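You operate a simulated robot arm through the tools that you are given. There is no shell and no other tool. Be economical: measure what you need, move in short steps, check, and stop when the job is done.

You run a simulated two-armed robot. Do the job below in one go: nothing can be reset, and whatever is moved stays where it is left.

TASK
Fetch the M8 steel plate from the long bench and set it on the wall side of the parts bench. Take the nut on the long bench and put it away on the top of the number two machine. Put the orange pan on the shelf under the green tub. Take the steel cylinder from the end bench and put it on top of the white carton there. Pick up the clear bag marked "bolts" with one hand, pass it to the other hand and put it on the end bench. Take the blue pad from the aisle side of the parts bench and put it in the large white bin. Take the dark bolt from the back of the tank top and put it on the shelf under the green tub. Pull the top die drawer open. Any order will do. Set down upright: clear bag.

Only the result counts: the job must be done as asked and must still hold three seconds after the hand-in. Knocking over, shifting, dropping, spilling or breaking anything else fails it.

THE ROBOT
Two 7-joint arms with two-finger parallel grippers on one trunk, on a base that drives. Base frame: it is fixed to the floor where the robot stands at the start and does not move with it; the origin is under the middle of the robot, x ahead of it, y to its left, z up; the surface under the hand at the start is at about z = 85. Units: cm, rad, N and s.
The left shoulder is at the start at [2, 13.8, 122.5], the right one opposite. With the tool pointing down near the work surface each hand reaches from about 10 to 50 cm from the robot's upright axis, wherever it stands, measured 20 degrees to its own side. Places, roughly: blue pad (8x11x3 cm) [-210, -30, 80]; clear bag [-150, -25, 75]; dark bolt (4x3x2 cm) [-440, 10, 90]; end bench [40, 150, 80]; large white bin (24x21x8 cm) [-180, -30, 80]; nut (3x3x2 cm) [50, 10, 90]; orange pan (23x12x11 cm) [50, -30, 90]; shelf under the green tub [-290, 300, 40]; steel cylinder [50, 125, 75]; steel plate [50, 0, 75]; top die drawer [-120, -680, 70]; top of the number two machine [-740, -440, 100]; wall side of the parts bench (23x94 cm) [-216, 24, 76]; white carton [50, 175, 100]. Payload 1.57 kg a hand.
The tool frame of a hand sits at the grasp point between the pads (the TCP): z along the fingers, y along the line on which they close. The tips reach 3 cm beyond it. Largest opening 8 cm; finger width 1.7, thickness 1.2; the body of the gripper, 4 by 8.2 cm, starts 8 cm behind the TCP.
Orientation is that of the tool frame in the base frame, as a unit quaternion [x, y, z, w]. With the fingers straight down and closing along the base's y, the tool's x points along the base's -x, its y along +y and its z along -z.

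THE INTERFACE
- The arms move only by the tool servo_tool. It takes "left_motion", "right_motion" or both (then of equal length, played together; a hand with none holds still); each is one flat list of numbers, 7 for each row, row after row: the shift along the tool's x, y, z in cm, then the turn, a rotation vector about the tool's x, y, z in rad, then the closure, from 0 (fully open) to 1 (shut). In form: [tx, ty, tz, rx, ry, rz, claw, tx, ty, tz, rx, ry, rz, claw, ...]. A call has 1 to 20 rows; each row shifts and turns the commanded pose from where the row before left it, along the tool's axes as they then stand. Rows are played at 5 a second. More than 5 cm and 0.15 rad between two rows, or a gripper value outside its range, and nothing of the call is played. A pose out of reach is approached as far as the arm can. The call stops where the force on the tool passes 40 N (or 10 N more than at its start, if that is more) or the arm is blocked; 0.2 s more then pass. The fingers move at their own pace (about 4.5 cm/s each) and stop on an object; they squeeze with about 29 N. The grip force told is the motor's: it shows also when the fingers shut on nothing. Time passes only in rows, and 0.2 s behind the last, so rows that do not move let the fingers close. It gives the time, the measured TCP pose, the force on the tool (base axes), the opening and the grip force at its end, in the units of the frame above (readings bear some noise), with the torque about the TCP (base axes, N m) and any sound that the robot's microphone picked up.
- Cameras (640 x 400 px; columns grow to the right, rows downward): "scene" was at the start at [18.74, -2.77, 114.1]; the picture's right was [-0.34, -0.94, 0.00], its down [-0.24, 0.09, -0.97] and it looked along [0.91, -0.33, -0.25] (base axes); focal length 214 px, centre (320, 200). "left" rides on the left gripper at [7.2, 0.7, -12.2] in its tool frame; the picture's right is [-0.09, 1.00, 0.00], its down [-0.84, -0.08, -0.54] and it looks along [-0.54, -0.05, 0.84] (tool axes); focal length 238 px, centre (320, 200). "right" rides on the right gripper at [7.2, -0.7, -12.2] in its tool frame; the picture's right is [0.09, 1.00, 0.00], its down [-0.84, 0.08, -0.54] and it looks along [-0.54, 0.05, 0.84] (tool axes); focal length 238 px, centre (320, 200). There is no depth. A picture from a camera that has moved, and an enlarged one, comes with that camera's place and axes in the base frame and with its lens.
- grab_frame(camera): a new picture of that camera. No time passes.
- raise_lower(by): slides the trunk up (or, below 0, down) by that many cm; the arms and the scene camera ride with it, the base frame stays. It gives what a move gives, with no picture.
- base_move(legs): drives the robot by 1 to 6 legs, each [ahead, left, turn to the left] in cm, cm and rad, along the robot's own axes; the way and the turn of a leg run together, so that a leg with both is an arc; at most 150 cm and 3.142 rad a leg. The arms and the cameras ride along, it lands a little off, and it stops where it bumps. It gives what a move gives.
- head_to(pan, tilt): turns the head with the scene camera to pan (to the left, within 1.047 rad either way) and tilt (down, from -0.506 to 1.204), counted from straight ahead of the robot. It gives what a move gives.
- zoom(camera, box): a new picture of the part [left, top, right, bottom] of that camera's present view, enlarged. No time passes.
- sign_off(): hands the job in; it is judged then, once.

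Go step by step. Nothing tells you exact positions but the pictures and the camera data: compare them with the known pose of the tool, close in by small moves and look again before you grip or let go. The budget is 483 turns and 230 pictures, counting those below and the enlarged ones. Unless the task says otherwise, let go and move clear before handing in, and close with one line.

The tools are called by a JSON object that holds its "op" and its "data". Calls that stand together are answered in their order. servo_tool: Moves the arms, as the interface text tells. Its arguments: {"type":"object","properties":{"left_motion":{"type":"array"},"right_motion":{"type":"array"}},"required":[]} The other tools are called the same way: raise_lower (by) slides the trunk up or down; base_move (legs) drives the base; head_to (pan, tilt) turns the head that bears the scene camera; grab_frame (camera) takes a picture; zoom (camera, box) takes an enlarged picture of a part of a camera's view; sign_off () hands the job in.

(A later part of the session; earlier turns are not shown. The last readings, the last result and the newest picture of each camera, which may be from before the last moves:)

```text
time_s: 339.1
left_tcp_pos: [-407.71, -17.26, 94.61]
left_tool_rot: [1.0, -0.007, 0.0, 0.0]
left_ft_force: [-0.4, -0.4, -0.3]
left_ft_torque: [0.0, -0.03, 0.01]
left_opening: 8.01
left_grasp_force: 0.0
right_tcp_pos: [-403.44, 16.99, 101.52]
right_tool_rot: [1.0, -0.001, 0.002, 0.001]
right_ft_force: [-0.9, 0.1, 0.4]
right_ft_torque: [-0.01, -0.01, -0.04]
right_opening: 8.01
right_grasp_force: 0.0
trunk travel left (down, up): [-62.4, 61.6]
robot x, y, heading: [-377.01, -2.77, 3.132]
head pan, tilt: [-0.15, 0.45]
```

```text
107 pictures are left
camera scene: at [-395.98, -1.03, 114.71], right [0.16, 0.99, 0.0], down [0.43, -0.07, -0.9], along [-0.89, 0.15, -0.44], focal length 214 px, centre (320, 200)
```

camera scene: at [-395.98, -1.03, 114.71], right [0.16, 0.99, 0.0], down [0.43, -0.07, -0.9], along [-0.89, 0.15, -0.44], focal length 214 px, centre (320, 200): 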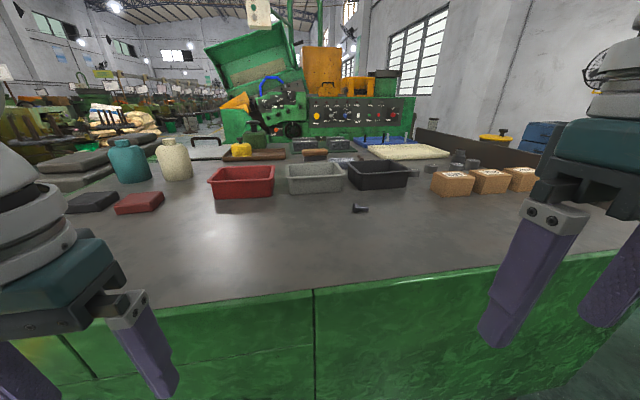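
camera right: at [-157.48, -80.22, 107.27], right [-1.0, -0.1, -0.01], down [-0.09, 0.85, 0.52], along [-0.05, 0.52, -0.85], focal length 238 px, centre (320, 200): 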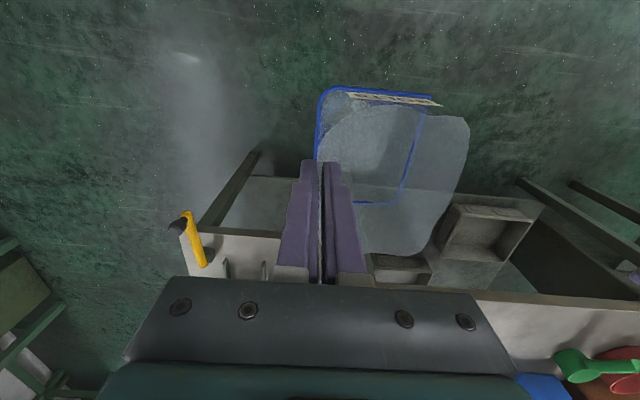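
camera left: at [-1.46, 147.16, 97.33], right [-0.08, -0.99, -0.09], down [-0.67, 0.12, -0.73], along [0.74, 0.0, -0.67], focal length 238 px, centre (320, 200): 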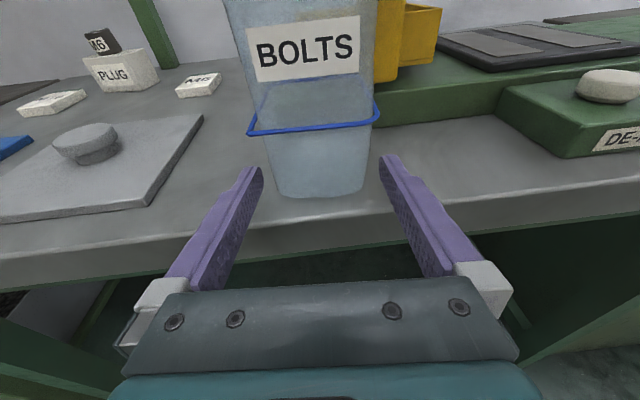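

{"op": "zoom", "data": {"camera": "scene", "box": [330, 190, 390, 230]}}

{"op": "base_move", "data": {"legs": [[14, -2, 0.01]]}}

{"op": "servo_tool", "data": {"right_motion": [-4, 1, 0, 0, 0, 0, 0, -4, 1, 0, 0, 0, 0, 0, -4, 1, 0, 0, 0, 0, 0]}}

{"op": "grab_frame", "data": {"camera": "right"}}

```text
10.00 times, centred on (360, 210) of scene
camera zoom: at [-395.98, -1.03, 114.71], right [0.16, 0.99, 0.0], down [0.43, -0.07, -0.9], along [-0.89, 0.15, -0.44], focal length 2145 px, centre (-80, 100)
```

zoom: 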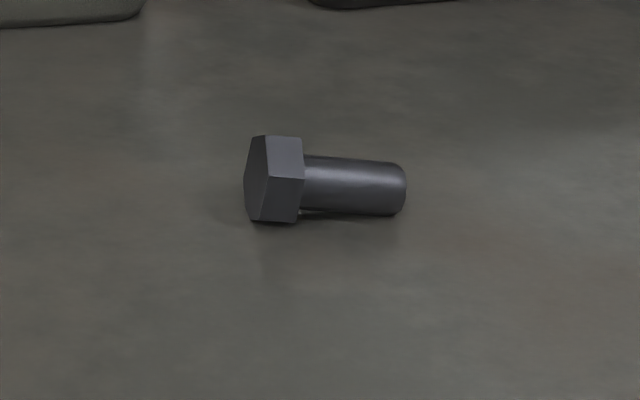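

```text
time_s: 340.2
left_tcp_pos: [-414.16, -16.45, 94.45]
left_tool_rot: [1.0, -0.003, 0.014, 0.002]
left_ft_force: [2.7, -0.5, -0.1]
left_ft_torque: [-0.03, -0.08, 0.1]
left_opening: 7.99
left_grasp_force: 0.0
right_tcp_pos: [-410.94, 17.84, 101.55]
right_tool_rot: [1.0, 0.001, 0.004, 0.002]
right_ft_force: [0.3, 0.1, 0.7]
right_ft_torque: [-0.04, 0.02, 0.03]
right_opening: 8.01
right_grasp_force: 0.1
trunk travel left (down, up): [-62.4, 61.6]
robot x, y, heading: [-384.35, -2.29, 3.137]
head pan, tilt: [-0.15, 0.45]
stopped in leg 1: the force on the tool passed its limit at 73 N (the readings are from after the stop); the commanded pose is now the measured one
```

```text
time_s: 341.0
left_tcp_pos: [-414.22, -16.35, 94.37]
left_tool_rot: [1.0, -0.002, 0.014, 0.001]
left_ft_force: [3.2, -0.2, -1.4]
left_ft_torque: [0.03, -0.06, 0.14]
left_opening: 7.99
left_grasp_force: 0.1
right_tcp_pos: [-422.82, 14.89, 101.51]
right_tool_rot: [1.0, 0.002, 0.004, 0.001]
right_ft_force: [-0.2, 1.2, 0.6]
right_ft_torque: [-0.03, 0.0, 0.01]
right_opening: 7.99
right_grasp_force: 0.0
trunk travel left (down, up): [-62.4, 61.6]
robot x, y, heading: [-384.09, -1.73, 3.139]
head pan, tilt: [-0.15, 0.45]
```

```text
105 pictures are left
camera right: at [-415.84, 15.61, 113.91], right [0.1, -1.0, 0.0], down [-0.84, -0.08, 0.54], along [-0.53, -0.06, -0.84], focal length 238 px, centre (320, 200)
```

right: 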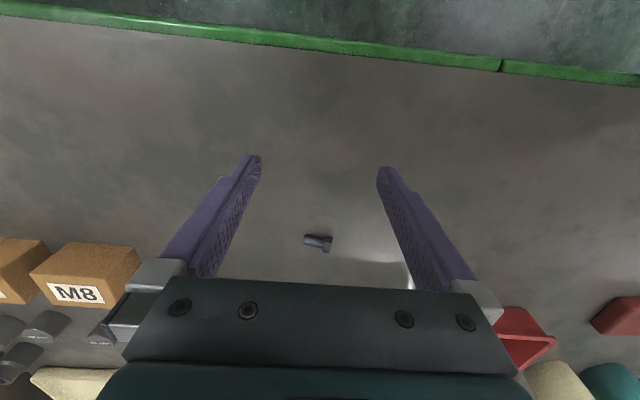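

The left fingertips had bumped the tank's edge lip; I'll raise the left hand. The bolt is at about (-436,14,92) with its axis along y; the right hand will yaw 90° to grip across the shank.

{"op": "servo_tool", "data": {"left_motion": [1, 0, 0, 0, 0, 0, 0, 1, 0, -4, 0, 0, 0, 0, 1, 0, -4, 0, 0, 0, 0, 0, 0, 0, 0, 0, 0, 0, 0, 0, 0, 0, 0, 0, 0, 0, 0, 0, 0, 0, 0, 0, 0, 0, 0, 0, 0, 0, 0, 0, 0, 0, 0, 0, 0, 0, 0, 0, 0, 0, 0, 0, 0, 0, 0, 0, 0, 0, 0, 0, 0, 0, 0, 0, 0, 0, 0], "right_motion": [0, 0, 0, 0, 0, 0.1428, 0.3, 0, 0, 0, 0, 0, 0.1428, 0.3, 0, 0, 0, 0, 0, 0.1428, 0.3, 0, 0, 0, 0, 0, 0.1428, 0.3, 0, 0, 0, 0, 0, 0.1428, 0.3, 0, 0, 0, 0, 0, 0.1428, 0.3, 0, 0, 0, 0, 0, 0.1428, 0.3, 0, 0, 0, 0, 0, 0.1428, 0.3, 0, 0, 0, 0, 0, 0.1428, 0.3, 0, 0, 0, 0, 0, 0.1428, 0.3, 0, 0, 0, 0, 0, 0.1428, 0.3]}}

{"op": "base_move", "data": {"legs": [[7, 0, 0]]}}

{"op": "grab_frame", "data": {"camera": "right"}}

```text
time_s: 343.4
left_tcp_pos: [-411.47, -16.39, 102.51]
left_tool_rot: [1.0, -0.003, 0.014, 0.0]
left_ft_force: [0.0, -0.1, 0.8]
left_ft_torque: [-0.03, -0.04, 0.03]
left_opening: 7.99
left_grasp_force: 0.0
right_tcp_pos: [-422.98, 14.95, 101.6]
right_tool_rot: [0.707, -0.707, 0.003, -0.002]
right_ft_force: [-0.4, -0.2, -0.4]
right_ft_torque: [-0.03, 0.01, 0.0]
right_opening: 5.58
right_grasp_force: 0.0
trunk travel left (down, up): [-62.4, 61.6]
robot x, y, heading: [-383.86, -1.91, 3.132]
head pan, tilt: [-0.15, 0.45]
```

```text
time_s: 344.4
left_tcp_pos: [-418.28, -16.46, 102.59]
left_tool_rot: [1.0, -0.002, 0.013, 0.001]
left_ft_force: [0.1, -0.1, 0.0]
left_ft_torque: [0.01, 0.0, 0.02]
left_opening: 8.01
left_grasp_force: 0.0
right_tcp_pos: [-429.99, 14.95, 101.65]
right_tool_rot: [0.709, -0.705, 0.003, -0.001]
right_ft_force: [-0.5, -0.3, 0.4]
right_ft_torque: [-0.01, 0.01, -0.01]
right_opening: 5.57
right_grasp_force: 0.1
trunk travel left (down, up): [-62.4, 61.6]
robot x, y, heading: [-391.15, -1.81, 3.135]
head pan, tilt: [-0.15, 0.45]
```

```text
104 pictures are left
camera right: at [-429.34, 7.77, 113.97], right [-1.0, -0.1, -0.01], down [-0.09, 0.84, 0.54], along [-0.05, 0.54, -0.84], focal length 238 px, centre (320, 200)
```

right: 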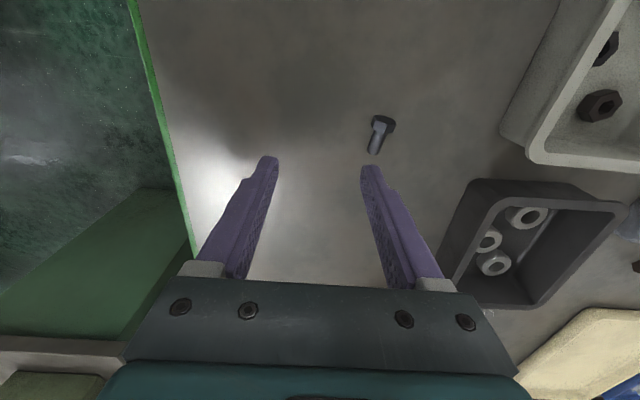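

Bolt shank at (-435.4,15). Move over and descend.

{"op": "servo_tool", "data": {"right_motion": [0, 2.7, 0, 0, 0, 0, 0.4, -0.2, 2.7, 0, 0, 0, 0, 0.4, 0, 0, 4, 0, 0, 0, 0.4, 0, 0, 1.5, 0, 0, 0, 0.4]}}

{"op": "grab_frame", "data": {"camera": "right"}}

```text
time_s: 345.4
left_tcp_pos: [-418.33, -16.39, 102.49]
left_tool_rot: [1.0, -0.002, 0.013, 0.002]
left_ft_force: [-0.1, 0.3, 0.2]
left_ft_torque: [0.0, 0.02, -0.04]
left_opening: 8.0
left_grasp_force: 0.1
right_tcp_pos: [-435.28, 15.02, 96.01]
right_tool_rot: [0.708, -0.706, 0.003, 0.0]
right_ft_force: [0.2, 0.0, -0.3]
right_ft_torque: [0.0, 0.04, 0.0]
right_opening: 4.78
right_grasp_force: 0.1
trunk travel left (down, up): [-62.4, 61.6]
robot x, y, heading: [-390.85, -2.06, 3.137]
head pan, tilt: [-0.15, 0.45]
```

```text
103 pictures are left
camera right: at [-434.69, 7.8, 108.36], right [-1.0, -0.1, -0.01], down [-0.09, 0.84, 0.54], along [-0.05, 0.54, -0.84], focal length 238 px, centre (320, 200)
```

right: 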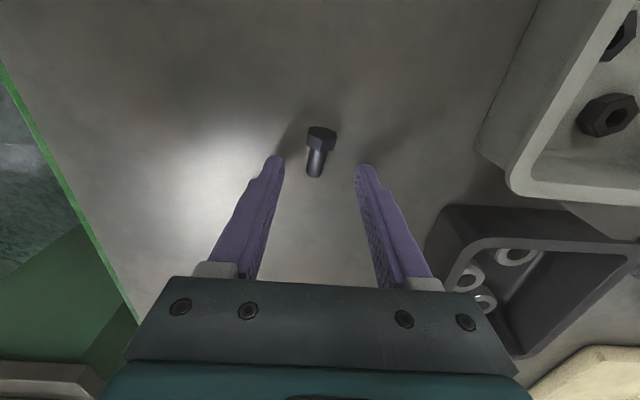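

{"op": "servo_tool", "data": {"right_motion": [-0.3, -0.2, 1, 0, 0, 0, 0.4, 0, 0, 0.4, 0, 0, 0, 0.4, 0, 0, 0, 0, 0, 0, 0.4]}}

{"op": "servo_tool", "data": {"right_motion": [0, 0, 0.4, 0, 0, 0, 0.4, 0, 0, 0, 0, 0, 0, 0.4]}}

{"op": "servo_tool", "data": {"right_motion": [0, 0, 0.3, 0, 0, 0, 0.4, 0, 0, 0, 0, 0, 0, 0.4]}}

```text
time_s: 346.4
left_tcp_pos: [-418.21, -16.33, 102.48]
left_tool_rot: [1.0, -0.002, 0.013, 0.001]
left_ft_force: [-0.3, -0.7, 0.3]
left_ft_torque: [0.0, 0.02, -0.03]
left_opening: 8.0
left_grasp_force: 0.1
right_tcp_pos: [-435.27, 15.22, 95.02]
right_tool_rot: [0.709, -0.705, 0.003, 0.002]
right_ft_force: [5.8, 2.0, 16.2]
right_ft_torque: [0.17, 0.19, -0.07]
right_opening: 4.42
right_grasp_force: 0.0
trunk travel left (down, up): [-62.4, 61.6]
robot x, y, heading: [-391.22, -1.99, 3.139]
head pan, tilt: [-0.15, 0.45]
stopped in row 3 (right hand): the force on the tool passed its limit at 42 N (the readings are from after the stop); the commanded pose is now the measured one
```

```text
time_s: 346.8
left_tcp_pos: [-418.24, -16.21, 102.43]
left_tool_rot: [1.0, -0.002, 0.013, 0.001]
left_ft_force: [-0.6, 0.2, -1.2]
left_ft_torque: [0.0, 0.01, -0.01]
left_opening: 8.0
left_grasp_force: 0.0
right_tcp_pos: [-435.24, 15.17, 94.97]
right_tool_rot: [0.709, -0.706, 0.003, 0.003]
right_ft_force: [4.9, 4.0, 12.2]
right_ft_torque: [0.18, 0.15, -0.03]
right_opening: 4.37
right_grasp_force: 0.1
trunk travel left (down, up): [-62.4, 61.6]
robot x, y, heading: [-390.94, -2.15, 3.136]
head pan, tilt: [-0.15, 0.45]
stopped in row 1 (right hand): the force on the tool passed its limit at 48 N (the readings are from after the stop); the commanded pose is now the measured one
```

```text
time_s: 347.3
left_tcp_pos: [-418.4, -16.31, 102.44]
left_tool_rot: [1.0, -0.003, 0.014, 0.0]
left_ft_force: [0.2, -0.6, 0.8]
left_ft_torque: [-0.03, 0.0, 0.01]
left_opening: 8.03
left_grasp_force: 0.1
right_tcp_pos: [-435.28, 15.19, 95.02]
right_tool_rot: [0.709, -0.705, 0.004, 0.004]
right_ft_force: [5.0, 3.4, 13.7]
right_ft_torque: [0.24, -0.08, 0.02]
right_opening: 4.43
right_grasp_force: 0.1
trunk travel left (down, up): [-62.4, 61.6]
robot x, y, heading: [-391.33, -1.96, 3.133]
head pan, tilt: [-0.15, 0.45]
stopped in row 2 (right hand): the force on the tool passed its limit at 42 N (the readings are from after the stop); the commanded pose is now the measured one
```

Surface contact at tips z≈92. Lift 0.2 and close on the bolt.

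{"op": "servo_tool", "data": {"right_motion": [0, 0, -0.25, 0, 0, 0, 0.4, 0, 0, 0, 0, 0, 0, 0.7, 0, 0, 0, 0, 0, 0, 1, 0, 0, 0, 0, 0, 0, 1, 0, 0, 0, 0, 0, 0, 1]}}

{"op": "servo_tool", "data": {"right_motion": [0, 0, -2, 0, 0, 0, 1, 0, 0, -4, 0, 0, 0, 1, 0, 0, -4, 0, 0, 0, 1]}}

{"op": "zoom", "data": {"camera": "right", "box": [220, 90, 420, 250]}}

```text
time_s: 348.5
left_tcp_pos: [-418.31, -16.39, 102.58]
left_tool_rot: [1.0, -0.003, 0.013, 0.0]
left_ft_force: [-0.7, -0.5, -0.2]
left_ft_torque: [-0.02, 0.02, 0.01]
left_opening: 8.0
left_grasp_force: 0.0
right_tcp_pos: [-435.07, 15.15, 95.17]
right_tool_rot: [0.709, -0.705, 0.005, 0.003]
right_ft_force: [-0.5, -0.3, -0.4]
right_ft_torque: [0.0, -0.02, 0.0]
right_opening: 0.98
right_grasp_force: 27.7
trunk travel left (down, up): [-62.4, 61.6]
robot x, y, heading: [-390.79, -1.72, 3.139]
head pan, tilt: [-0.15, 0.45]
```

```text
time_s: 349.3
left_tcp_pos: [-418.22, -16.36, 102.54]
left_tool_rot: [1.0, -0.002, 0.013, 0.001]
left_ft_force: [-0.1, 0.4, 0.4]
left_ft_torque: [0.0, 0.02, 0.0]
left_opening: 8.02
left_grasp_force: 0.0
right_tcp_pos: [-435.06, 15.15, 104.98]
right_tool_rot: [0.709, -0.705, 0.005, 0.004]
right_ft_force: [-0.6, -0.2, -0.3]
right_ft_torque: [0.0, -0.01, 0.01]
right_opening: 0.96
right_grasp_force: 28.1
trunk travel left (down, up): [-62.4, 61.6]
robot x, y, heading: [-390.82, -1.74, 3.138]
head pan, tilt: [-0.15, 0.45]
```

```text
2.50 times, centred on (320, 170) of right
camera zoom: at [-434.53, 8.14, 117.5], right [-1.0, -0.1, 0.0], down [-0.08, 0.84, 0.53], along [-0.05, 0.53, -0.85], focal length 596 px, centre (320, 275)
```

zoom: 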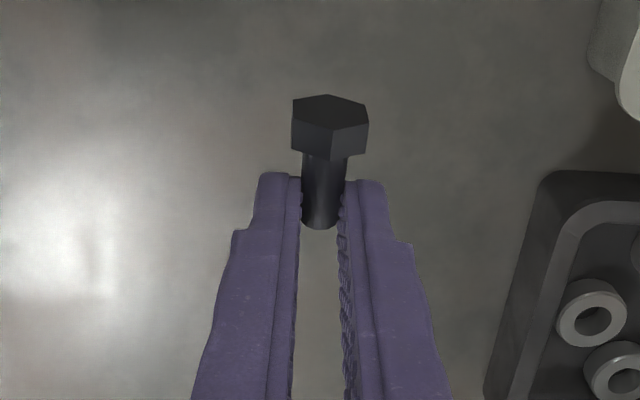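

Bolt is held. I'll yaw back, tuck the hand and drive around to the lane.

{"op": "servo_tool", "data": {"right_motion": [0, 0, -1, 0, 0, -0.1428, 1, 0, 0, 0, 0, 0, -0.1428, 1, 0, 0, 0, 0, 0, -0.1428, 1, 0, 0, 0, 0, 0, -0.1428, 1, 0, 0, 0, 0, 0, -0.1428, 1, 0, 0, 0, 0, 0, -0.1428, 1, 0, 0, 0, 0, 0, -0.1428, 1, 0, 0, 0, 0, 0, -0.1428, 1, 0, 0, 0, 0, 0, -0.1428, 1, 0, 0, 0, 0, 0, -0.1428, 1, 0, 0, 0, 0, 0, -0.1428, 1, 4, 0, 0, 0, 0, 0, 1, 4, 0, 0, 0, 0, 0, 1, 4, 0, 0, 0, 0, 0, 1]}}

{"op": "base_move", "data": {"legs": [[-12, 0, 0], [0, 84, 0], [-150, 0, 0], [-150, 0, 0], [-24, 0, 0]]}}

{"op": "base_move", "data": {"legs": [[0, -150, 0], [0, -17, 0], [150, 0, 0], [77, 0, 0]]}}

```text
time_s: 352.3
left_tcp_pos: [-418.31, -16.38, 102.49]
left_tool_rot: [1.0, -0.003, 0.013, 0.001]
left_ft_force: [-0.2, -0.6, 0.5]
left_ft_torque: [0.03, 0.06, -0.02]
left_opening: 7.99
left_grasp_force: 0.1
right_tcp_pos: [-423.21, 15.21, 106.3]
right_tool_rot: [1.0, 0.002, 0.001, 0.005]
right_ft_force: [-0.2, 0.7, 1.3]
right_ft_torque: [-0.03, 0.02, 0.01]
right_opening: 1.0
right_grasp_force: 27.6
trunk travel left (down, up): [-62.4, 61.6]
robot x, y, heading: [-391.39, -1.56, 3.139]
head pan, tilt: [-0.15, 0.45]
```

```text
time_s: 373.2
left_tcp_pos: [-80.7, -101.98, 102.47]
left_tool_rot: [1.0, 0.008, 0.013, 0.001]
left_ft_force: [0.2, 0.1, 0.5]
left_ft_torque: [-0.01, 0.0, -0.02]
left_opening: 8.0
left_grasp_force: 0.1
right_tcp_pos: [-86.38, -70.65, 106.31]
right_tool_rot: [1.0, 0.014, 0.001, 0.006]
right_ft_force: [0.7, 0.9, -1.1]
right_ft_torque: [-0.02, 0.02, -0.02]
right_opening: 0.98
right_grasp_force: 27.7
trunk travel left (down, up): [-62.4, 61.6]
robot x, y, heading: [-53.95, -86.77, -3.125]
head pan, tilt: [-0.15, 0.45]
```

```text
time_s: 392.5
left_tcp_pos: [-307.89, 68.26, 102.45]
left_tool_rot: [1.0, -0.003, 0.013, 0.001]
left_ft_force: [-0.9, 0.7, 0.4]
left_ft_torque: [0.0, -0.02, -0.02]
left_opening: 7.99
left_grasp_force: 0.0
right_tcp_pos: [-312.9, 99.71, 106.32]
right_tool_rot: [1.0, 0.003, 0.0, 0.007]
right_ft_force: [-0.8, -0.2, -0.7]
right_ft_torque: [-0.02, -0.01, -0.01]
right_opening: 0.99
right_grasp_force: 27.9
trunk travel left (down, up): [-62.4, 61.6]
robot x, y, heading: [-280.68, 82.68, 3.135]
head pan, tilt: [-0.15, 0.45]
```

{"op": "base_move", "data": {"legs": [[0, 0, -1.565], [105, 0, 0]]}}

{"op": "head_to", "data": {"pan": 0.0, "tilt": 0.5}}

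{"op": "grab_frame", "data": {"camera": "scene"}}

```text
time_s: 401.6
left_tcp_pos: [-294.58, 212.99, 102.44]
left_tool_rot: [-0.704, 0.71, -0.007, -0.01]
left_ft_force: [-0.4, 0.2, 0.5]
left_ft_torque: [0.0, -0.02, -0.02]
left_opening: 8.02
left_grasp_force: 0.0
right_tcp_pos: [-263.2, 217.87, 106.25]
right_tool_rot: [0.708, -0.707, -0.003, 0.004]
right_ft_force: [-0.5, -0.2, -0.8]
right_ft_torque: [0.01, 0.01, -0.05]
right_opening: 0.97
right_grasp_force: 28.3
trunk travel left (down, up): [-62.4, 61.6]
robot x, y, heading: [-280.17, 185.92, 1.562]
head pan, tilt: [-0.15, 0.45]
```

```text
time_s: 402.3
left_tcp_pos: [-294.6, 213.04, 102.54]
left_tool_rot: [-0.704, 0.71, -0.009, -0.01]
left_ft_force: [1.1, -0.3, 0.9]
left_ft_torque: [0.01, 0.03, 0.03]
left_opening: 8.01
left_grasp_force: 0.1
right_tcp_pos: [-263.11, 217.84, 106.21]
right_tool_rot: [0.708, -0.707, -0.004, 0.005]
right_ft_force: [-0.4, 0.2, -0.1]
right_ft_torque: [-0.01, -0.04, -0.01]
right_opening: 0.98
right_grasp_force: 28.2
trunk travel left (down, up): [-62.4, 61.6]
robot x, y, heading: [-280.25, 185.49, 1.554]
head pan, tilt: [0.0, 0.499]
```

```text
101 pictures are left
camera scene: at [-280.05, 205.28, 114.26], right [1.0, -0.01, 0.0], down [0.0, -0.48, -0.88], along [0.01, 0.88, -0.48], focal length 214 px, centre (320, 200)
```

scene: 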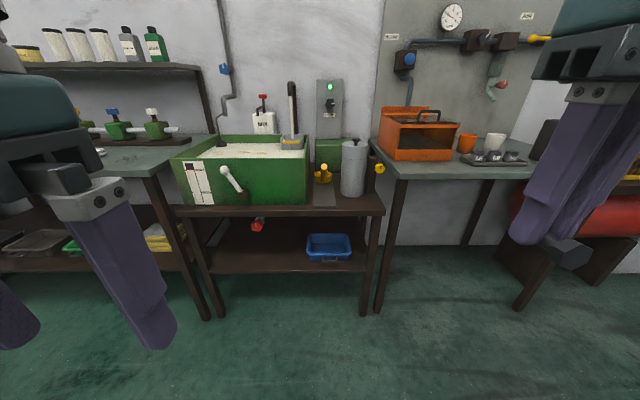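

I see the rack: shelf at z≈38, x -331..-259, front at y≈277, blue tray at right; free space left of it. I'll approach, lower the trunk, and look.

{"op": "base_move", "data": {"legs": [[30, 29, 0.017]]}}

{"op": "raise_lower", "data": {"by": -48}}

{"op": "head_to", "data": {"pan": 0.0, "tilt": 0.2}}

{"op": "grab_frame", "data": {"camera": "scene"}}

```text
time_s: 404.9
left_tcp_pos: [-324.55, 242.62, 102.43]
left_tool_rot: [0.712, -0.702, 0.008, 0.01]
left_ft_force: [0.6, -0.6, -0.6]
left_ft_torque: [0.0, 0.01, -0.02]
left_opening: 8.0
left_grasp_force: 0.0
right_tcp_pos: [-293.21, 248.3, 106.26]
right_tool_rot: [0.716, -0.698, -0.004, 0.004]
right_ft_force: [-0.7, -0.1, -1.0]
right_ft_torque: [-0.02, 0.02, 0.02]
right_opening: 0.98
right_grasp_force: 27.7
trunk travel left (down, up): [-62.4, 61.6]
robot x, y, heading: [-309.93, 216.03, 1.585]
head pan, tilt: [0.0, 0.499]
```

```text
refused: -48 is not a number from -40 to 40
```

```text
time_s: 405.7
left_tcp_pos: [-324.57, 242.68, 102.46]
left_tool_rot: [0.712, -0.702, 0.008, 0.01]
left_ft_force: [-0.8, 0.1, -0.6]
left_ft_torque: [0.0, 0.02, -0.02]
left_opening: 8.04
left_grasp_force: 0.1
right_tcp_pos: [-293.2, 248.17, 106.27]
right_tool_rot: [0.715, -0.699, -0.003, 0.005]
right_ft_force: [-0.2, 0.3, 0.2]
right_ft_torque: [0.03, 0.01, 0.02]
right_opening: 0.96
right_grasp_force: 28.3
trunk travel left (down, up): [-62.4, 61.6]
robot x, y, heading: [-309.22, 215.56, 1.584]
head pan, tilt: [0.0, 0.201]
```

```text
100 pictures are left
camera scene: at [-309.88, 235.49, 117.02], right [1.0, 0.01, 0.0], down [0.0, -0.2, -0.98], along [-0.01, 0.98, -0.2], focal length 214 px, centre (320, 200)
```

scene: 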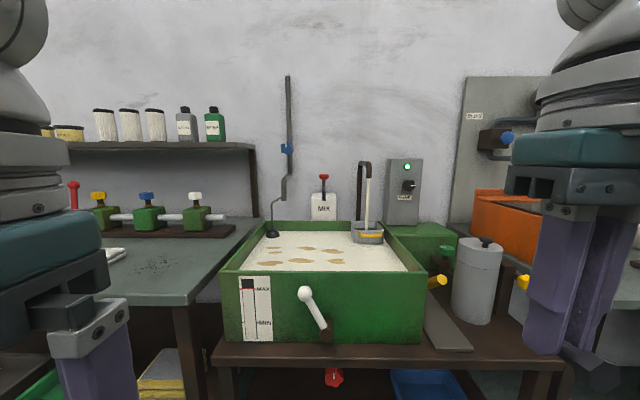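

{"op": "raise_lower", "data": {"by": -40}}

{"op": "raise_lower", "data": {"by": -10}}

{"op": "grab_frame", "data": {"camera": "scene"}}

```text
time_s: 409.5
left_tcp_pos: [-324.71, 242.66, 62.41]
left_tool_rot: [0.711, -0.703, 0.009, 0.01]
left_ft_force: [-0.7, 0.2, 0.3]
left_ft_torque: [0.01, 0.01, 0.02]
left_opening: 8.0
left_grasp_force: 0.1
right_tcp_pos: [-293.3, 248.35, 66.4]
right_tool_rot: [0.715, -0.699, -0.004, 0.006]
right_ft_force: [0.1, 0.4, 0.2]
right_ft_torque: [-0.01, -0.03, -0.01]
right_opening: 1.0
right_grasp_force: 27.6
trunk travel left (down, up): [-22.4, 101.6]
robot x, y, heading: [-309.06, 216.07, 1.583]
head pan, tilt: [0.0, 0.201]
```

```text
time_s: 410.9
left_tcp_pos: [-324.55, 242.7, 52.52]
left_tool_rot: [0.712, -0.702, 0.008, 0.01]
left_ft_force: [-0.5, 1.2, -0.1]
left_ft_torque: [-0.01, 0.01, 0.02]
left_opening: 8.0
left_grasp_force: 0.0
right_tcp_pos: [-293.27, 248.33, 56.26]
right_tool_rot: [0.715, -0.699, -0.003, 0.005]
right_ft_force: [-1.2, 0.3, -0.6]
right_ft_torque: [0.04, -0.02, -0.04]
right_opening: 0.97
right_grasp_force: 28.3
trunk travel left (down, up): [-12.4, 111.6]
robot x, y, heading: [-309.64, 215.65, 1.584]
head pan, tilt: [0.0, 0.201]
```

```text
99 pictures are left
camera scene: at [-309.88, 235.49, 67.03], right [1.0, 0.01, 0.0], down [0.0, -0.2, -0.98], along [-0.01, 0.98, -0.2], focal length 214 px, centre (320, 200)
```

scene: 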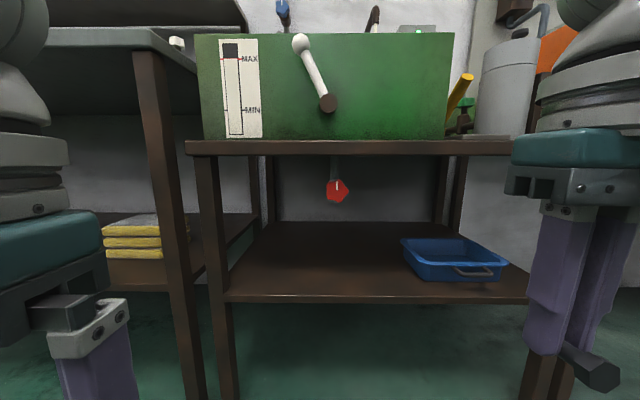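

Clear geometry: shelf z≈39.8, front y≈275.4, board underside z≈67, tray from x≈-290 rightwards. I'll place the bolt at about (-322,284): shift left, pitch the right hand forward 45°.

{"op": "base_move", "data": {"legs": [[0, 28.5, -0.012]]}}

{"op": "servo_tool", "data": {"right_motion": [0, 0, 0, 0, -0.131, 0, 1, 0, 0, 0, 0, -0.131, 0, 1, 0, 0, 0, 0, -0.131, 0, 1, 0, 0, 0, 0, -0.131, 0, 1, 0, 0, 0, 0, -0.131, 0, 1, 0, 0, 0, 0, -0.131, 0, 1]}}

{"op": "grab_frame", "data": {"camera": "scene"}}

```text
time_s: 412.8
left_tcp_pos: [-352.38, 242.78, 52.56]
left_tool_rot: [-0.707, 0.707, -0.009, -0.01]
left_ft_force: [0.6, 0.1, 0.0]
left_ft_torque: [0.0, 0.0, 0.01]
left_opening: 7.98
left_grasp_force: 0.1
right_tcp_pos: [-321.03, 247.8, 56.26]
right_tool_rot: [0.711, -0.703, -0.004, 0.005]
right_ft_force: [1.0, 0.5, -0.1]
right_ft_torque: [0.01, 0.0, 0.0]
right_opening: 0.98
right_grasp_force: 28.0
trunk travel left (down, up): [-12.4, 111.6]
robot x, y, heading: [-337.98, 215.33, 1.572]
head pan, tilt: [0.0, 0.201]
```

```text
time_s: 414.2
left_tcp_pos: [-352.53, 242.64, 52.41]
left_tool_rot: [0.707, -0.707, 0.009, 0.01]
left_ft_force: [-0.5, 0.0, -0.4]
left_ft_torque: [-0.01, -0.01, -0.01]
left_opening: 8.0
left_grasp_force: 0.1
right_tcp_pos: [-321.66, 251.08, 55.82]
right_tool_rot: [0.655, -0.651, -0.277, -0.265]
right_ft_force: [0.1, 1.4, -0.5]
right_ft_torque: [0.01, 0.03, 0.0]
right_opening: 0.99
right_grasp_force: 27.8
right hand out of reach, approached as far as the arm can: row 5, 6
trunk travel left (down, up): [-12.4, 111.6]
robot x, y, heading: [-337.99, 215.62, 1.571]
head pan, tilt: [0.0, 0.201]
```

```text
98 pictures are left
camera scene: at [-337.92, 235.31, 67.03], right [1.0, 0.0, 0.0], down [0.0, -0.2, -0.98], along [0.0, 0.98, -0.2], focal length 214 px, centre (320, 200)
```

scene: 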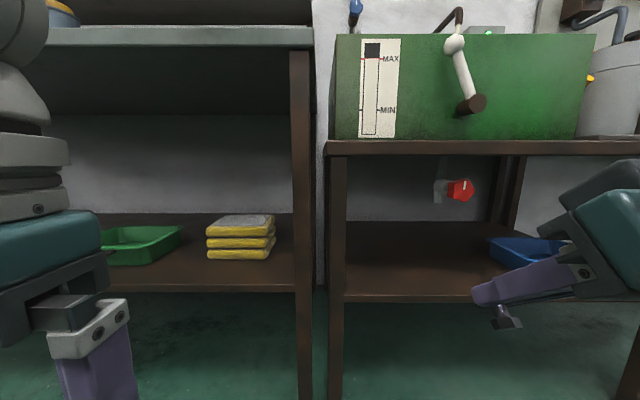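

Pitch is 45°. I'll tuck the left hand, lower the right hand to pass under the board, then drive ahead.

{"op": "servo_tool", "data": {"left_motion": [3, 0, -2, 0, 0, 0, 0, 3, 0, -2, 0, 0, 0, 0, 0, 0, 0, 0, 0, 0, 0], "right_motion": [2.0, 0, 2.0, 0, 0, 0, 1, 2.0, 0, 2.0, 0, 0, 0, 1, 2.0, 0, 2.0, 0, 0, 0, 1]}}

{"op": "base_move", "data": {"legs": [[24, 0, 0]]}}

{"op": "grab_frame", "data": {"camera": "scene"}}

{"op": "grab_frame", "data": {"camera": "right"}}

```text
time_s: 415.0
left_tcp_pos: [-352.52, 236.88, 56.63]
left_tool_rot: [0.708, -0.707, 0.009, 0.01]
left_ft_force: [0.4, 0.1, -0.3]
left_ft_torque: [-0.02, 0.01, -0.03]
left_opening: 7.98
left_grasp_force: 0.1
right_tcp_pos: [-321.7, 251.31, 49.28]
right_tool_rot: [0.655, -0.651, -0.277, -0.265]
right_ft_force: [0.3, -0.1, -0.6]
right_ft_torque: [0.0, -0.01, -0.01]
right_opening: 0.98
right_grasp_force: 28.0
right hand out of reach, approached as far as the arm can: row 3
trunk travel left (down, up): [-12.4, 111.6]
robot x, y, heading: [-338.25, 215.76, 1.568]
head pan, tilt: [0.0, 0.201]
```

```text
time_s: 416.8
left_tcp_pos: [-352.49, 260.19, 56.7]
left_tool_rot: [-0.707, 0.708, -0.01, -0.011]
left_ft_force: [0.7, 0.4, 0.1]
left_ft_torque: [0.03, 0.01, 0.02]
left_opening: 7.98
left_grasp_force: 0.2
right_tcp_pos: [-321.58, 274.43, 49.17]
right_tool_rot: [0.655, -0.652, -0.276, -0.265]
right_ft_force: [0.9, 0.6, -0.4]
right_ft_torque: [-0.04, -0.04, -0.01]
right_opening: 0.97
right_grasp_force: 28.0
trunk travel left (down, up): [-12.4, 111.6]
robot x, y, heading: [-337.55, 239.11, 1.566]
head pan, tilt: [0.0, 0.201]
```

```text
97 pictures are left
camera scene: at [-337.85, 258.65, 67.02], right [1.0, 0.0, 0.0], down [0.0, -0.2, -0.98], along [0.0, 0.98, -0.2], focal length 214 px, centre (320, 200)
```

scene: 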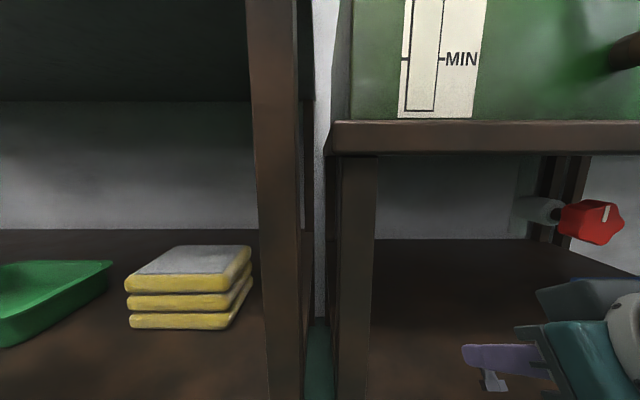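

```text
96 pictures are left
camera right: at [-320.87, 260.75, 52.9], right [-1.0, -0.07, -0.05], down [-0.07, 0.21, 0.98], along [-0.06, 0.97, -0.21], focal length 238 px, centre (320, 200)
```

right: 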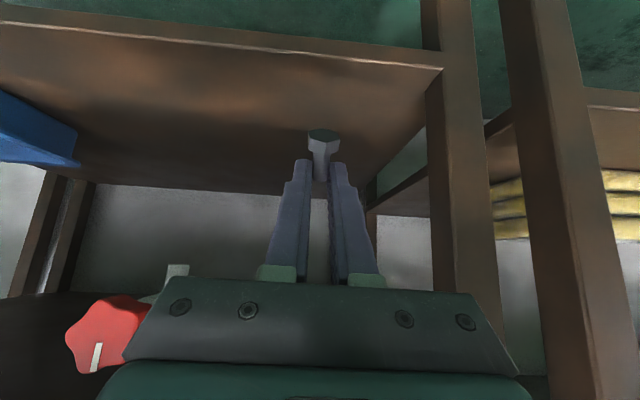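

Bolt is over the shelf edge; drive 8 cm further in, then lower with the trunk.

{"op": "base_move", "data": {"legs": [[8, 0, 0]]}}

{"op": "raise_lower", "data": {"by": -3.5}}

{"op": "grab_frame", "data": {"camera": "right"}}

```text
time_s: 417.9
left_tcp_pos: [-352.69, 268.2, 56.61]
left_tool_rot: [0.707, -0.707, 0.01, 0.011]
left_ft_force: [-1.2, 0.0, -0.4]
left_ft_torque: [0.02, -0.03, 0.0]
left_opening: 8.0
left_grasp_force: 0.1
right_tcp_pos: [-321.7, 282.65, 49.14]
right_tool_rot: [0.655, -0.652, -0.276, -0.265]
right_ft_force: [-0.6, -0.1, 0.9]
right_ft_torque: [-0.01, 0.02, -0.01]
right_opening: 0.98
right_grasp_force: 28.2
trunk travel left (down, up): [-12.4, 111.6]
robot x, y, heading: [-338.35, 246.74, 1.57]
head pan, tilt: [0.0, 0.201]
```

```text
time_s: 418.6
left_tcp_pos: [-352.52, 268.26, 53.13]
left_tool_rot: [-0.707, 0.708, -0.009, -0.011]
left_ft_force: [-0.7, -0.3, 0.6]
left_ft_torque: [-0.01, 0.02, -0.01]
left_opening: 7.99
left_grasp_force: 0.0
right_tcp_pos: [-321.6, 282.67, 45.69]
right_tool_rot: [0.655, -0.652, -0.276, -0.265]
right_ft_force: [0.3, -0.6, 0.0]
right_ft_torque: [0.0, -0.01, 0.01]
right_opening: 0.95
right_grasp_force: 27.7
trunk travel left (down, up): [-8.9, 115.1]
robot x, y, heading: [-337.7, 247.21, 1.57]
head pan, tilt: [0.0, 0.201]
```

```text
95 pictures are left
camera right: at [-320.87, 268.99, 49.41], right [-1.0, -0.07, -0.05], down [-0.07, 0.21, 0.98], along [-0.06, 0.98, -0.21], focal length 238 px, centre (320, 200)
```

right: 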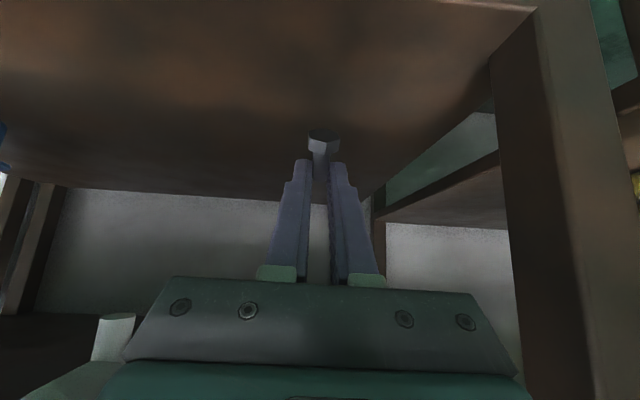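

Close to the shelf; lower in small steps until contact.

{"op": "raise_lower", "data": {"by": -0.7}}

{"op": "raise_lower", "data": {"by": -0.5}}

{"op": "raise_lower", "data": {"by": -0.4}}

```text
time_s: 419.2
left_tcp_pos: [-352.5, 268.21, 52.46]
left_tool_rot: [-0.707, 0.707, -0.009, -0.01]
left_ft_force: [0.1, 0.0, 0.4]
left_ft_torque: [-0.01, 0.02, -0.02]
left_opening: 8.0
left_grasp_force: 0.0
right_tcp_pos: [-321.68, 282.62, 44.93]
right_tool_rot: [0.655, -0.651, -0.277, -0.265]
right_ft_force: [-1.3, -0.1, 0.2]
right_ft_torque: [0.04, 0.0, 0.03]
right_opening: 0.96
right_grasp_force: 28.2
trunk travel left (down, up): [-8.2, 115.8]
robot x, y, heading: [-337.88, 247.49, 1.569]
head pan, tilt: [0.0, 0.201]
```

```text
time_s: 419.8
left_tcp_pos: [-352.58, 268.26, 51.97]
left_tool_rot: [-0.707, 0.707, -0.009, -0.011]
left_ft_force: [0.4, -0.4, -0.2]
left_ft_torque: [0.0, 0.01, -0.04]
left_opening: 8.02
left_grasp_force: 0.0
right_tcp_pos: [-321.64, 282.54, 44.43]
right_tool_rot: [0.655, -0.651, -0.276, -0.265]
right_ft_force: [-0.1, 0.8, 0.2]
right_ft_torque: [0.01, 0.02, -0.01]
right_opening: 0.97
right_grasp_force: 27.9
trunk travel left (down, up): [-7.7, 116.3]
robot x, y, heading: [-337.71, 247.08, 1.571]
head pan, tilt: [0.0, 0.201]
```

```text
time_s: 420.3
left_tcp_pos: [-352.55, 268.4, 51.62]
left_tool_rot: [-0.707, 0.707, -0.01, -0.01]
left_ft_force: [-0.5, -0.2, 0.4]
left_ft_torque: [-0.01, 0.01, -0.03]
left_opening: 8.0
left_grasp_force: 0.1
right_tcp_pos: [-321.57, 282.56, 44.0]
right_tool_rot: [0.655, -0.652, -0.275, -0.265]
right_ft_force: [-0.5, -1.3, 0.0]
right_ft_torque: [0.0, 0.02, 0.03]
right_opening: 0.99
right_grasp_force: 27.9
trunk travel left (down, up): [-7.3, 116.7]
robot x, y, heading: [-337.75, 247.17, 1.569]
head pan, tilt: [0.0, 0.201]
```

{"op": "raise_lower", "data": {"by": -0.6}}

{"op": "raise_lower", "data": {"by": -0.5}}

{"op": "grab_frame", "data": {"camera": "scene"}}

```text
time_s: 420.8
left_tcp_pos: [-352.51, 268.32, 50.93]
left_tool_rot: [-0.707, 0.707, -0.009, -0.01]
left_ft_force: [-0.4, 0.7, 0.1]
left_ft_torque: [0.0, 0.02, 0.02]
left_opening: 8.03
left_grasp_force: 0.1
right_tcp_pos: [-321.59, 282.72, 43.47]
right_tool_rot: [0.655, -0.651, -0.276, -0.265]
right_ft_force: [-0.2, -0.5, -0.8]
right_ft_torque: [0.0, 0.0, -0.02]
right_opening: 0.97
right_grasp_force: 27.6
trunk travel left (down, up): [-6.7, 117.3]
robot x, y, heading: [-337.62, 247.09, 1.57]
head pan, tilt: [0.0, 0.201]
```

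```text
time_s: 421.4
left_tcp_pos: [-352.45, 268.27, 50.37]
left_tool_rot: [-0.707, 0.707, -0.009, -0.01]
left_ft_force: [0.1, -0.7, 0.6]
left_ft_torque: [0.01, 0.0, 0.04]
left_opening: 8.02
left_grasp_force: 0.0
right_tcp_pos: [-321.67, 282.61, 42.92]
right_tool_rot: [0.656, -0.652, -0.275, -0.264]
right_ft_force: [0.4, 0.0, -0.5]
right_ft_torque: [-0.05, 0.02, 0.01]
right_opening: 0.99
right_grasp_force: 28.4
trunk travel left (down, up): [-6.2, 117.8]
robot x, y, heading: [-338.03, 246.93, 1.57]
head pan, tilt: [0.0, 0.201]
```

```text
94 pictures are left
camera scene: at [-337.85, 266.86, 60.83], right [1.0, 0.0, 0.0], down [0.0, -0.2, -0.98], along [0.0, 0.98, -0.2], focal length 214 px, centre (320, 200)
```

scene: 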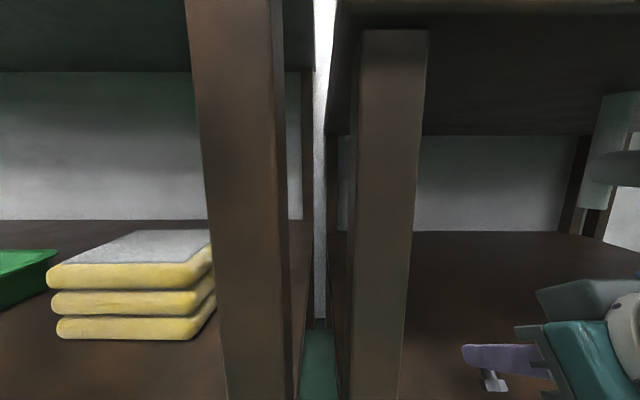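

{"op": "raise_lower", "data": {"by": -0.4}}

{"op": "raise_lower", "data": {"by": -0.4}}

{"op": "raise_lower", "data": {"by": -0.4}}

```text
time_s: 421.9
left_tcp_pos: [-352.46, 268.34, 50.03]
left_tool_rot: [-0.707, 0.707, -0.009, -0.011]
left_ft_force: [-0.7, 0.5, -0.4]
left_ft_torque: [-0.01, -0.02, -0.02]
left_opening: 8.0
left_grasp_force: 0.0
right_tcp_pos: [-321.65, 282.55, 42.56]
right_tool_rot: [0.656, -0.652, -0.276, -0.264]
right_ft_force: [0.1, 0.3, -0.9]
right_ft_torque: [-0.03, 0.03, 0.0]
right_opening: 0.99
right_grasp_force: 28.2
trunk travel left (down, up): [-5.8, 118.2]
robot x, y, heading: [-337.87, 247.19, 1.571]
head pan, tilt: [0.0, 0.201]
```

```text
time_s: 422.4
left_tcp_pos: [-352.48, 268.42, 49.67]
left_tool_rot: [-0.707, 0.707, -0.01, -0.011]
left_ft_force: [-0.4, -1.3, 0.6]
left_ft_torque: [0.01, 0.02, 0.01]
left_opening: 8.0
left_grasp_force: 0.0
right_tcp_pos: [-321.58, 282.49, 42.21]
right_tool_rot: [0.655, -0.652, -0.275, -0.264]
right_ft_force: [-0.5, -0.1, -0.7]
right_ft_torque: [-0.02, 0.0, -0.01]
right_opening: 0.98
right_grasp_force: 27.8
trunk travel left (down, up): [-5.4, 118.6]
robot x, y, heading: [-337.96, 247.38, 1.569]
head pan, tilt: [0.0, 0.201]
```

```text
time_s: 423.0
left_tcp_pos: [-352.54, 268.35, 49.26]
left_tool_rot: [-0.707, 0.707, -0.008, -0.011]
left_ft_force: [-0.8, -0.6, 0.6]
left_ft_torque: [-0.01, 0.0, 0.0]
left_opening: 7.99
left_grasp_force: 0.1
right_tcp_pos: [-321.64, 282.63, 41.8]
right_tool_rot: [0.655, -0.652, -0.275, -0.265]
right_ft_force: [-0.7, -0.5, -1.2]
right_ft_torque: [0.0, 0.02, -0.03]
right_opening: 1.0
right_grasp_force: 28.0
trunk travel left (down, up): [-5.0, 119.0]
robot x, y, heading: [-337.99, 247.06, 1.569]
head pan, tilt: [0.0, 0.201]
```

{"op": "raise_lower", "data": {"by": -0.6}}

{"op": "raise_lower", "data": {"by": -0.6}}

{"op": "raise_lower", "data": {"by": -0.6}}

{"op": "zoom", "data": {"camera": "scene", "box": [420, 300, 560, 400]}}

```text
time_s: 423.5
left_tcp_pos: [-352.51, 268.25, 48.61]
left_tool_rot: [-0.707, 0.707, -0.009, -0.01]
left_ft_force: [-0.3, 0.5, -0.1]
left_ft_torque: [0.0, 0.0, 0.01]
left_opening: 8.02
left_grasp_force: 0.1
right_tcp_pos: [-321.58, 282.6, 41.1]
right_tool_rot: [0.655, -0.651, -0.276, -0.265]
right_ft_force: [0.2, -0.7, -0.1]
right_ft_torque: [-0.04, 0.02, -0.02]
right_opening: 0.99
right_grasp_force: 27.8
trunk travel left (down, up): [-4.4, 119.6]
robot x, y, heading: [-337.65, 247.17, 1.568]
head pan, tilt: [0.0, 0.201]
```

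```text
time_s: 424.1
left_tcp_pos: [-352.5, 268.36, 48.1]
left_tool_rot: [-0.707, 0.707, -0.009, -0.011]
left_ft_force: [-0.1, -0.2, 0.1]
left_ft_torque: [0.0, 0.03, 0.01]
left_opening: 8.01
left_grasp_force: 0.1
right_tcp_pos: [-321.64, 282.67, 40.66]
right_tool_rot: [0.656, -0.65, -0.276, -0.264]
right_ft_force: [0.1, 1.2, -0.9]
right_ft_torque: [0.02, -0.01, 0.01]
right_opening: 0.98
right_grasp_force: 27.9
trunk travel left (down, up): [-3.8, 120.2]
robot x, y, heading: [-338.05, 247.2, 1.568]
head pan, tilt: [0.0, 0.201]
```

```text
time_s: 424.6
left_tcp_pos: [-352.5, 268.34, 47.49]
left_tool_rot: [0.707, -0.707, 0.009, 0.01]
left_ft_force: [-0.9, -0.7, 0.6]
left_ft_torque: [0.02, 0.03, 0.01]
left_opening: 7.99
left_grasp_force: 0.1
right_tcp_pos: [-321.65, 282.87, 40.14]
right_tool_rot: [0.655, -0.651, -0.277, -0.267]
right_ft_force: [-1.0, -3.1, 11.5]
right_ft_torque: [-0.06, 0.1, 0.02]
right_opening: 0.98
right_grasp_force: 28.2
trunk travel left (down, up): [-3.2, 120.8]
robot x, y, heading: [-337.47, 247.42, 1.565]
head pan, tilt: [0.0, 0.201]
```

```text
4.00 times, centred on (490, 350) of scene
camera zoom: at [-337.81, 266.88, 57.85], right [1.0, 0.0, 0.0], down [0.0, -0.2, -0.98], along [0.0, 0.98, -0.2], focal length 858 px, centre (-360, -400)
```

zoom: 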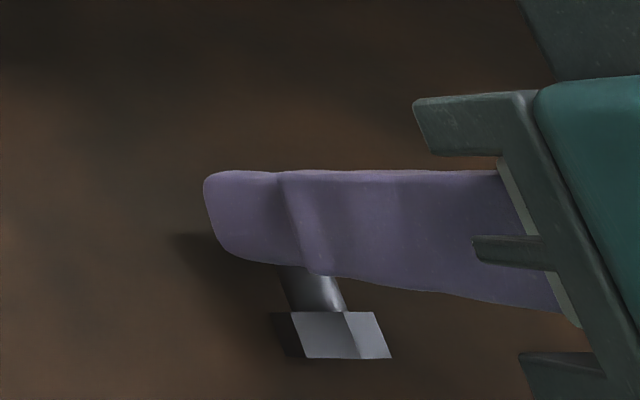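

Contact with the shelf. Open and let the bolt settle, then back out.

{"op": "servo_tool", "data": {"right_motion": [0, 0, 0, 0, 0, 0, 0.8, 0, 0, 0, 0, 0, 0, 0.7, 0, 0, 0, 0, 0, 0, 0.6]}}

{"op": "grab_frame", "data": {"camera": "right"}}

```text
time_s: 425.4
left_tcp_pos: [-352.5, 268.22, 47.48]
left_tool_rot: [0.707, -0.707, 0.01, 0.011]
left_ft_force: [0.1, 0.1, -0.8]
left_ft_torque: [0.02, -0.02, 0.02]
left_opening: 7.99
left_grasp_force: 0.0
right_tcp_pos: [-321.6, 282.55, 40.12]
right_tool_rot: [0.655, -0.652, -0.276, -0.264]
right_ft_force: [-0.1, 0.0, -0.6]
right_ft_torque: [-0.02, 0.01, -0.02]
right_opening: 3.21
right_grasp_force: 0.0
trunk travel left (down, up): [-3.2, 120.8]
robot x, y, heading: [-337.87, 247.42, 1.566]
head pan, tilt: [0.0, 0.201]
```

```text
92 pictures are left
camera right: at [-320.87, 268.98, 43.71], right [-1.0, -0.07, -0.05], down [-0.07, 0.21, 0.98], along [-0.06, 0.98, -0.21], focal length 238 px, centre (320, 200)
```

right: 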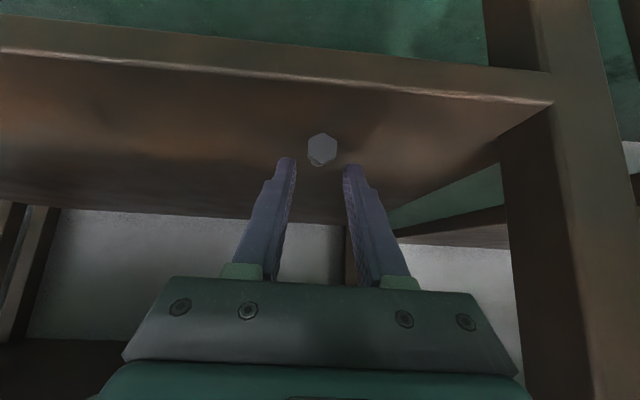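

Bolt rests on the shelf. Raise, then back out.

{"op": "raise_lower", "data": {"by": 6}}

{"op": "base_move", "data": {"legs": [[-45, 0, 0]]}}

{"op": "servo_tool", "data": {"right_motion": [0, 0, 0, 0, 0.131, 0, 0, 0, 0, 0, 0, 0.131, 0, 0, 0, 0, 0, 0, 0.131, 0, 0, 0, 0, 0, 0, 0.131, 0, 0, 0, 0, 0, 0, 0.131, 0, 0, 0, 0, 0, 0, 0.131, 0, 0]}}

{"op": "grab_frame", "data": {"camera": "scene"}}

```text
time_s: 426.4
left_tcp_pos: [-352.44, 268.29, 53.41]
left_tool_rot: [-0.707, 0.707, -0.009, -0.01]
left_ft_force: [0.3, -0.3, -0.4]
left_ft_torque: [-0.03, -0.02, -0.05]
left_opening: 8.02
left_grasp_force: 0.0
right_tcp_pos: [-321.63, 282.74, 46.1]
right_tool_rot: [0.656, -0.651, -0.276, -0.264]
right_ft_force: [-0.5, 0.3, -0.2]
right_ft_torque: [0.0, -0.01, 0.03]
right_opening: 3.2
right_grasp_force: 0.0
trunk travel left (down, up): [-9.2, 114.8]
robot x, y, heading: [-337.94, 247.24, 1.57]
head pan, tilt: [0.0, 0.201]
```

```text
time_s: 428.7
left_tcp_pos: [-352.04, 233.14, 53.59]
left_tool_rot: [-0.704, 0.71, -0.005, -0.005]
left_ft_force: [0.5, -1.4, -0.3]
left_ft_torque: [0.01, 0.01, -0.02]
left_opening: 7.99
left_grasp_force: 0.1
right_tcp_pos: [-320.87, 247.39, 46.5]
right_tool_rot: [-0.65, 0.653, 0.278, 0.272]
right_ft_force: [0.0, 0.0, 0.5]
right_ft_torque: [0.02, 0.0, 0.02]
right_opening: 3.21
right_grasp_force: 0.0
trunk travel left (down, up): [-9.2, 114.8]
robot x, y, heading: [-338.03, 210.46, 1.556]
head pan, tilt: [0.0, 0.201]
stopped in leg 1: the robot was blocked; the commanded pose is now the measured one
```

```text
time_s: 430.1
left_tcp_pos: [-352.08, 233.15, 53.75]
left_tool_rot: [-0.704, 0.711, -0.005, -0.005]
left_ft_force: [-0.8, 0.0, 0.5]
left_ft_torque: [0.0, 0.0, -0.04]
left_opening: 7.99
left_grasp_force: 0.0
right_tcp_pos: [-321.07, 247.44, 46.47]
right_tool_rot: [-0.707, 0.707, 0.007, -0.001]
right_ft_force: [0.5, -0.2, 0.5]
right_ft_torque: [0.0, -0.02, 0.02]
right_opening: 7.97
right_grasp_force: 0.0
trunk travel left (down, up): [-9.2, 114.8]
robot x, y, heading: [-337.83, 210.36, 1.559]
head pan, tilt: [0.0, 0.201]
```

```text
91 pictures are left
camera scene: at [-337.5, 231.53, 64.08], right [1.0, -0.01, 0.0], down [0.0, -0.19, -0.98], along [0.01, 0.98, -0.19], focal length 214 px, centre (320, 200)
```

scene: 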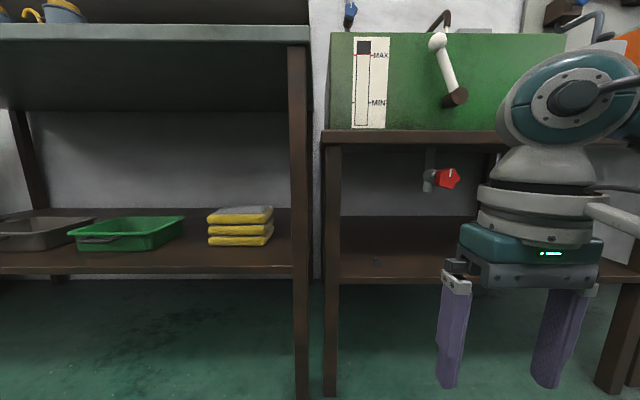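

Bolt is placed. Now raise the trunk and drive back via the gap and lane to the long bench for the pan.

{"op": "raise_lower", "data": {"by": 40}}

{"op": "raise_lower", "data": {"by": 10}}

{"op": "base_move", "data": {"legs": [[4, -57, 0], [-132, 0, 0], [0, -150, 0], [0, -76, 0]]}}

```text
time_s: 433.9
left_tcp_pos: [-352.28, 231.73, 93.44]
left_tool_rot: [-0.703, 0.711, -0.01, -0.009]
left_ft_force: [0.3, -0.2, -0.6]
left_ft_torque: [-0.02, 0.0, 0.04]
left_opening: 8.0
left_grasp_force: 0.0
right_tcp_pos: [-321.28, 245.72, 85.92]
right_tool_rot: [-0.707, 0.708, 0.004, -0.004]
right_ft_force: [-0.3, -0.1, 0.0]
right_ft_torque: [0.02, -0.01, -0.03]
right_opening: 8.0
right_grasp_force: 0.0
trunk travel left (down, up): [-49.2, 74.8]
robot x, y, heading: [-337.99, 210.29, 1.565]
head pan, tilt: [0.0, 0.201]
```

```text
time_s: 435.2
left_tcp_pos: [-352.35, 231.68, 103.52]
left_tool_rot: [-0.703, 0.711, -0.008, -0.011]
left_ft_force: [0.0, 0.4, -0.2]
left_ft_torque: [-0.05, -0.02, 0.02]
left_opening: 8.0
left_grasp_force: 0.0
right_tcp_pos: [-321.27, 245.68, 95.92]
right_tool_rot: [-0.707, 0.707, 0.003, -0.005]
right_ft_force: [0.1, -0.5, -0.2]
right_ft_torque: [-0.02, 0.01, -0.05]
right_opening: 8.0
right_grasp_force: 0.1
trunk travel left (down, up): [-59.2, 64.8]
robot x, y, heading: [-337.84, 210.53, 1.56]
head pan, tilt: [0.0, 0.201]
```

```text
time_s: 455.6
left_tcp_pos: [-65.99, 108.25, 103.49]
left_tool_rot: [0.717, -0.697, 0.009, 0.009]
left_ft_force: [0.0, 0.2, -0.5]
left_ft_torque: [0.03, 0.02, 0.01]
left_opening: 7.98
left_grasp_force: 0.1
right_tcp_pos: [-35.44, 123.31, 95.94]
right_tool_rot: [0.721, -0.693, -0.004, 0.005]
right_ft_force: [-0.1, -0.8, -0.6]
right_ft_torque: [0.0, 0.04, 0.01]
right_opening: 8.02
right_grasp_force: 0.1
trunk travel left (down, up): [-59.2, 64.8]
robot x, y, heading: [-50.54, 87.42, 1.601]
head pan, tilt: [0.0, 0.201]
```

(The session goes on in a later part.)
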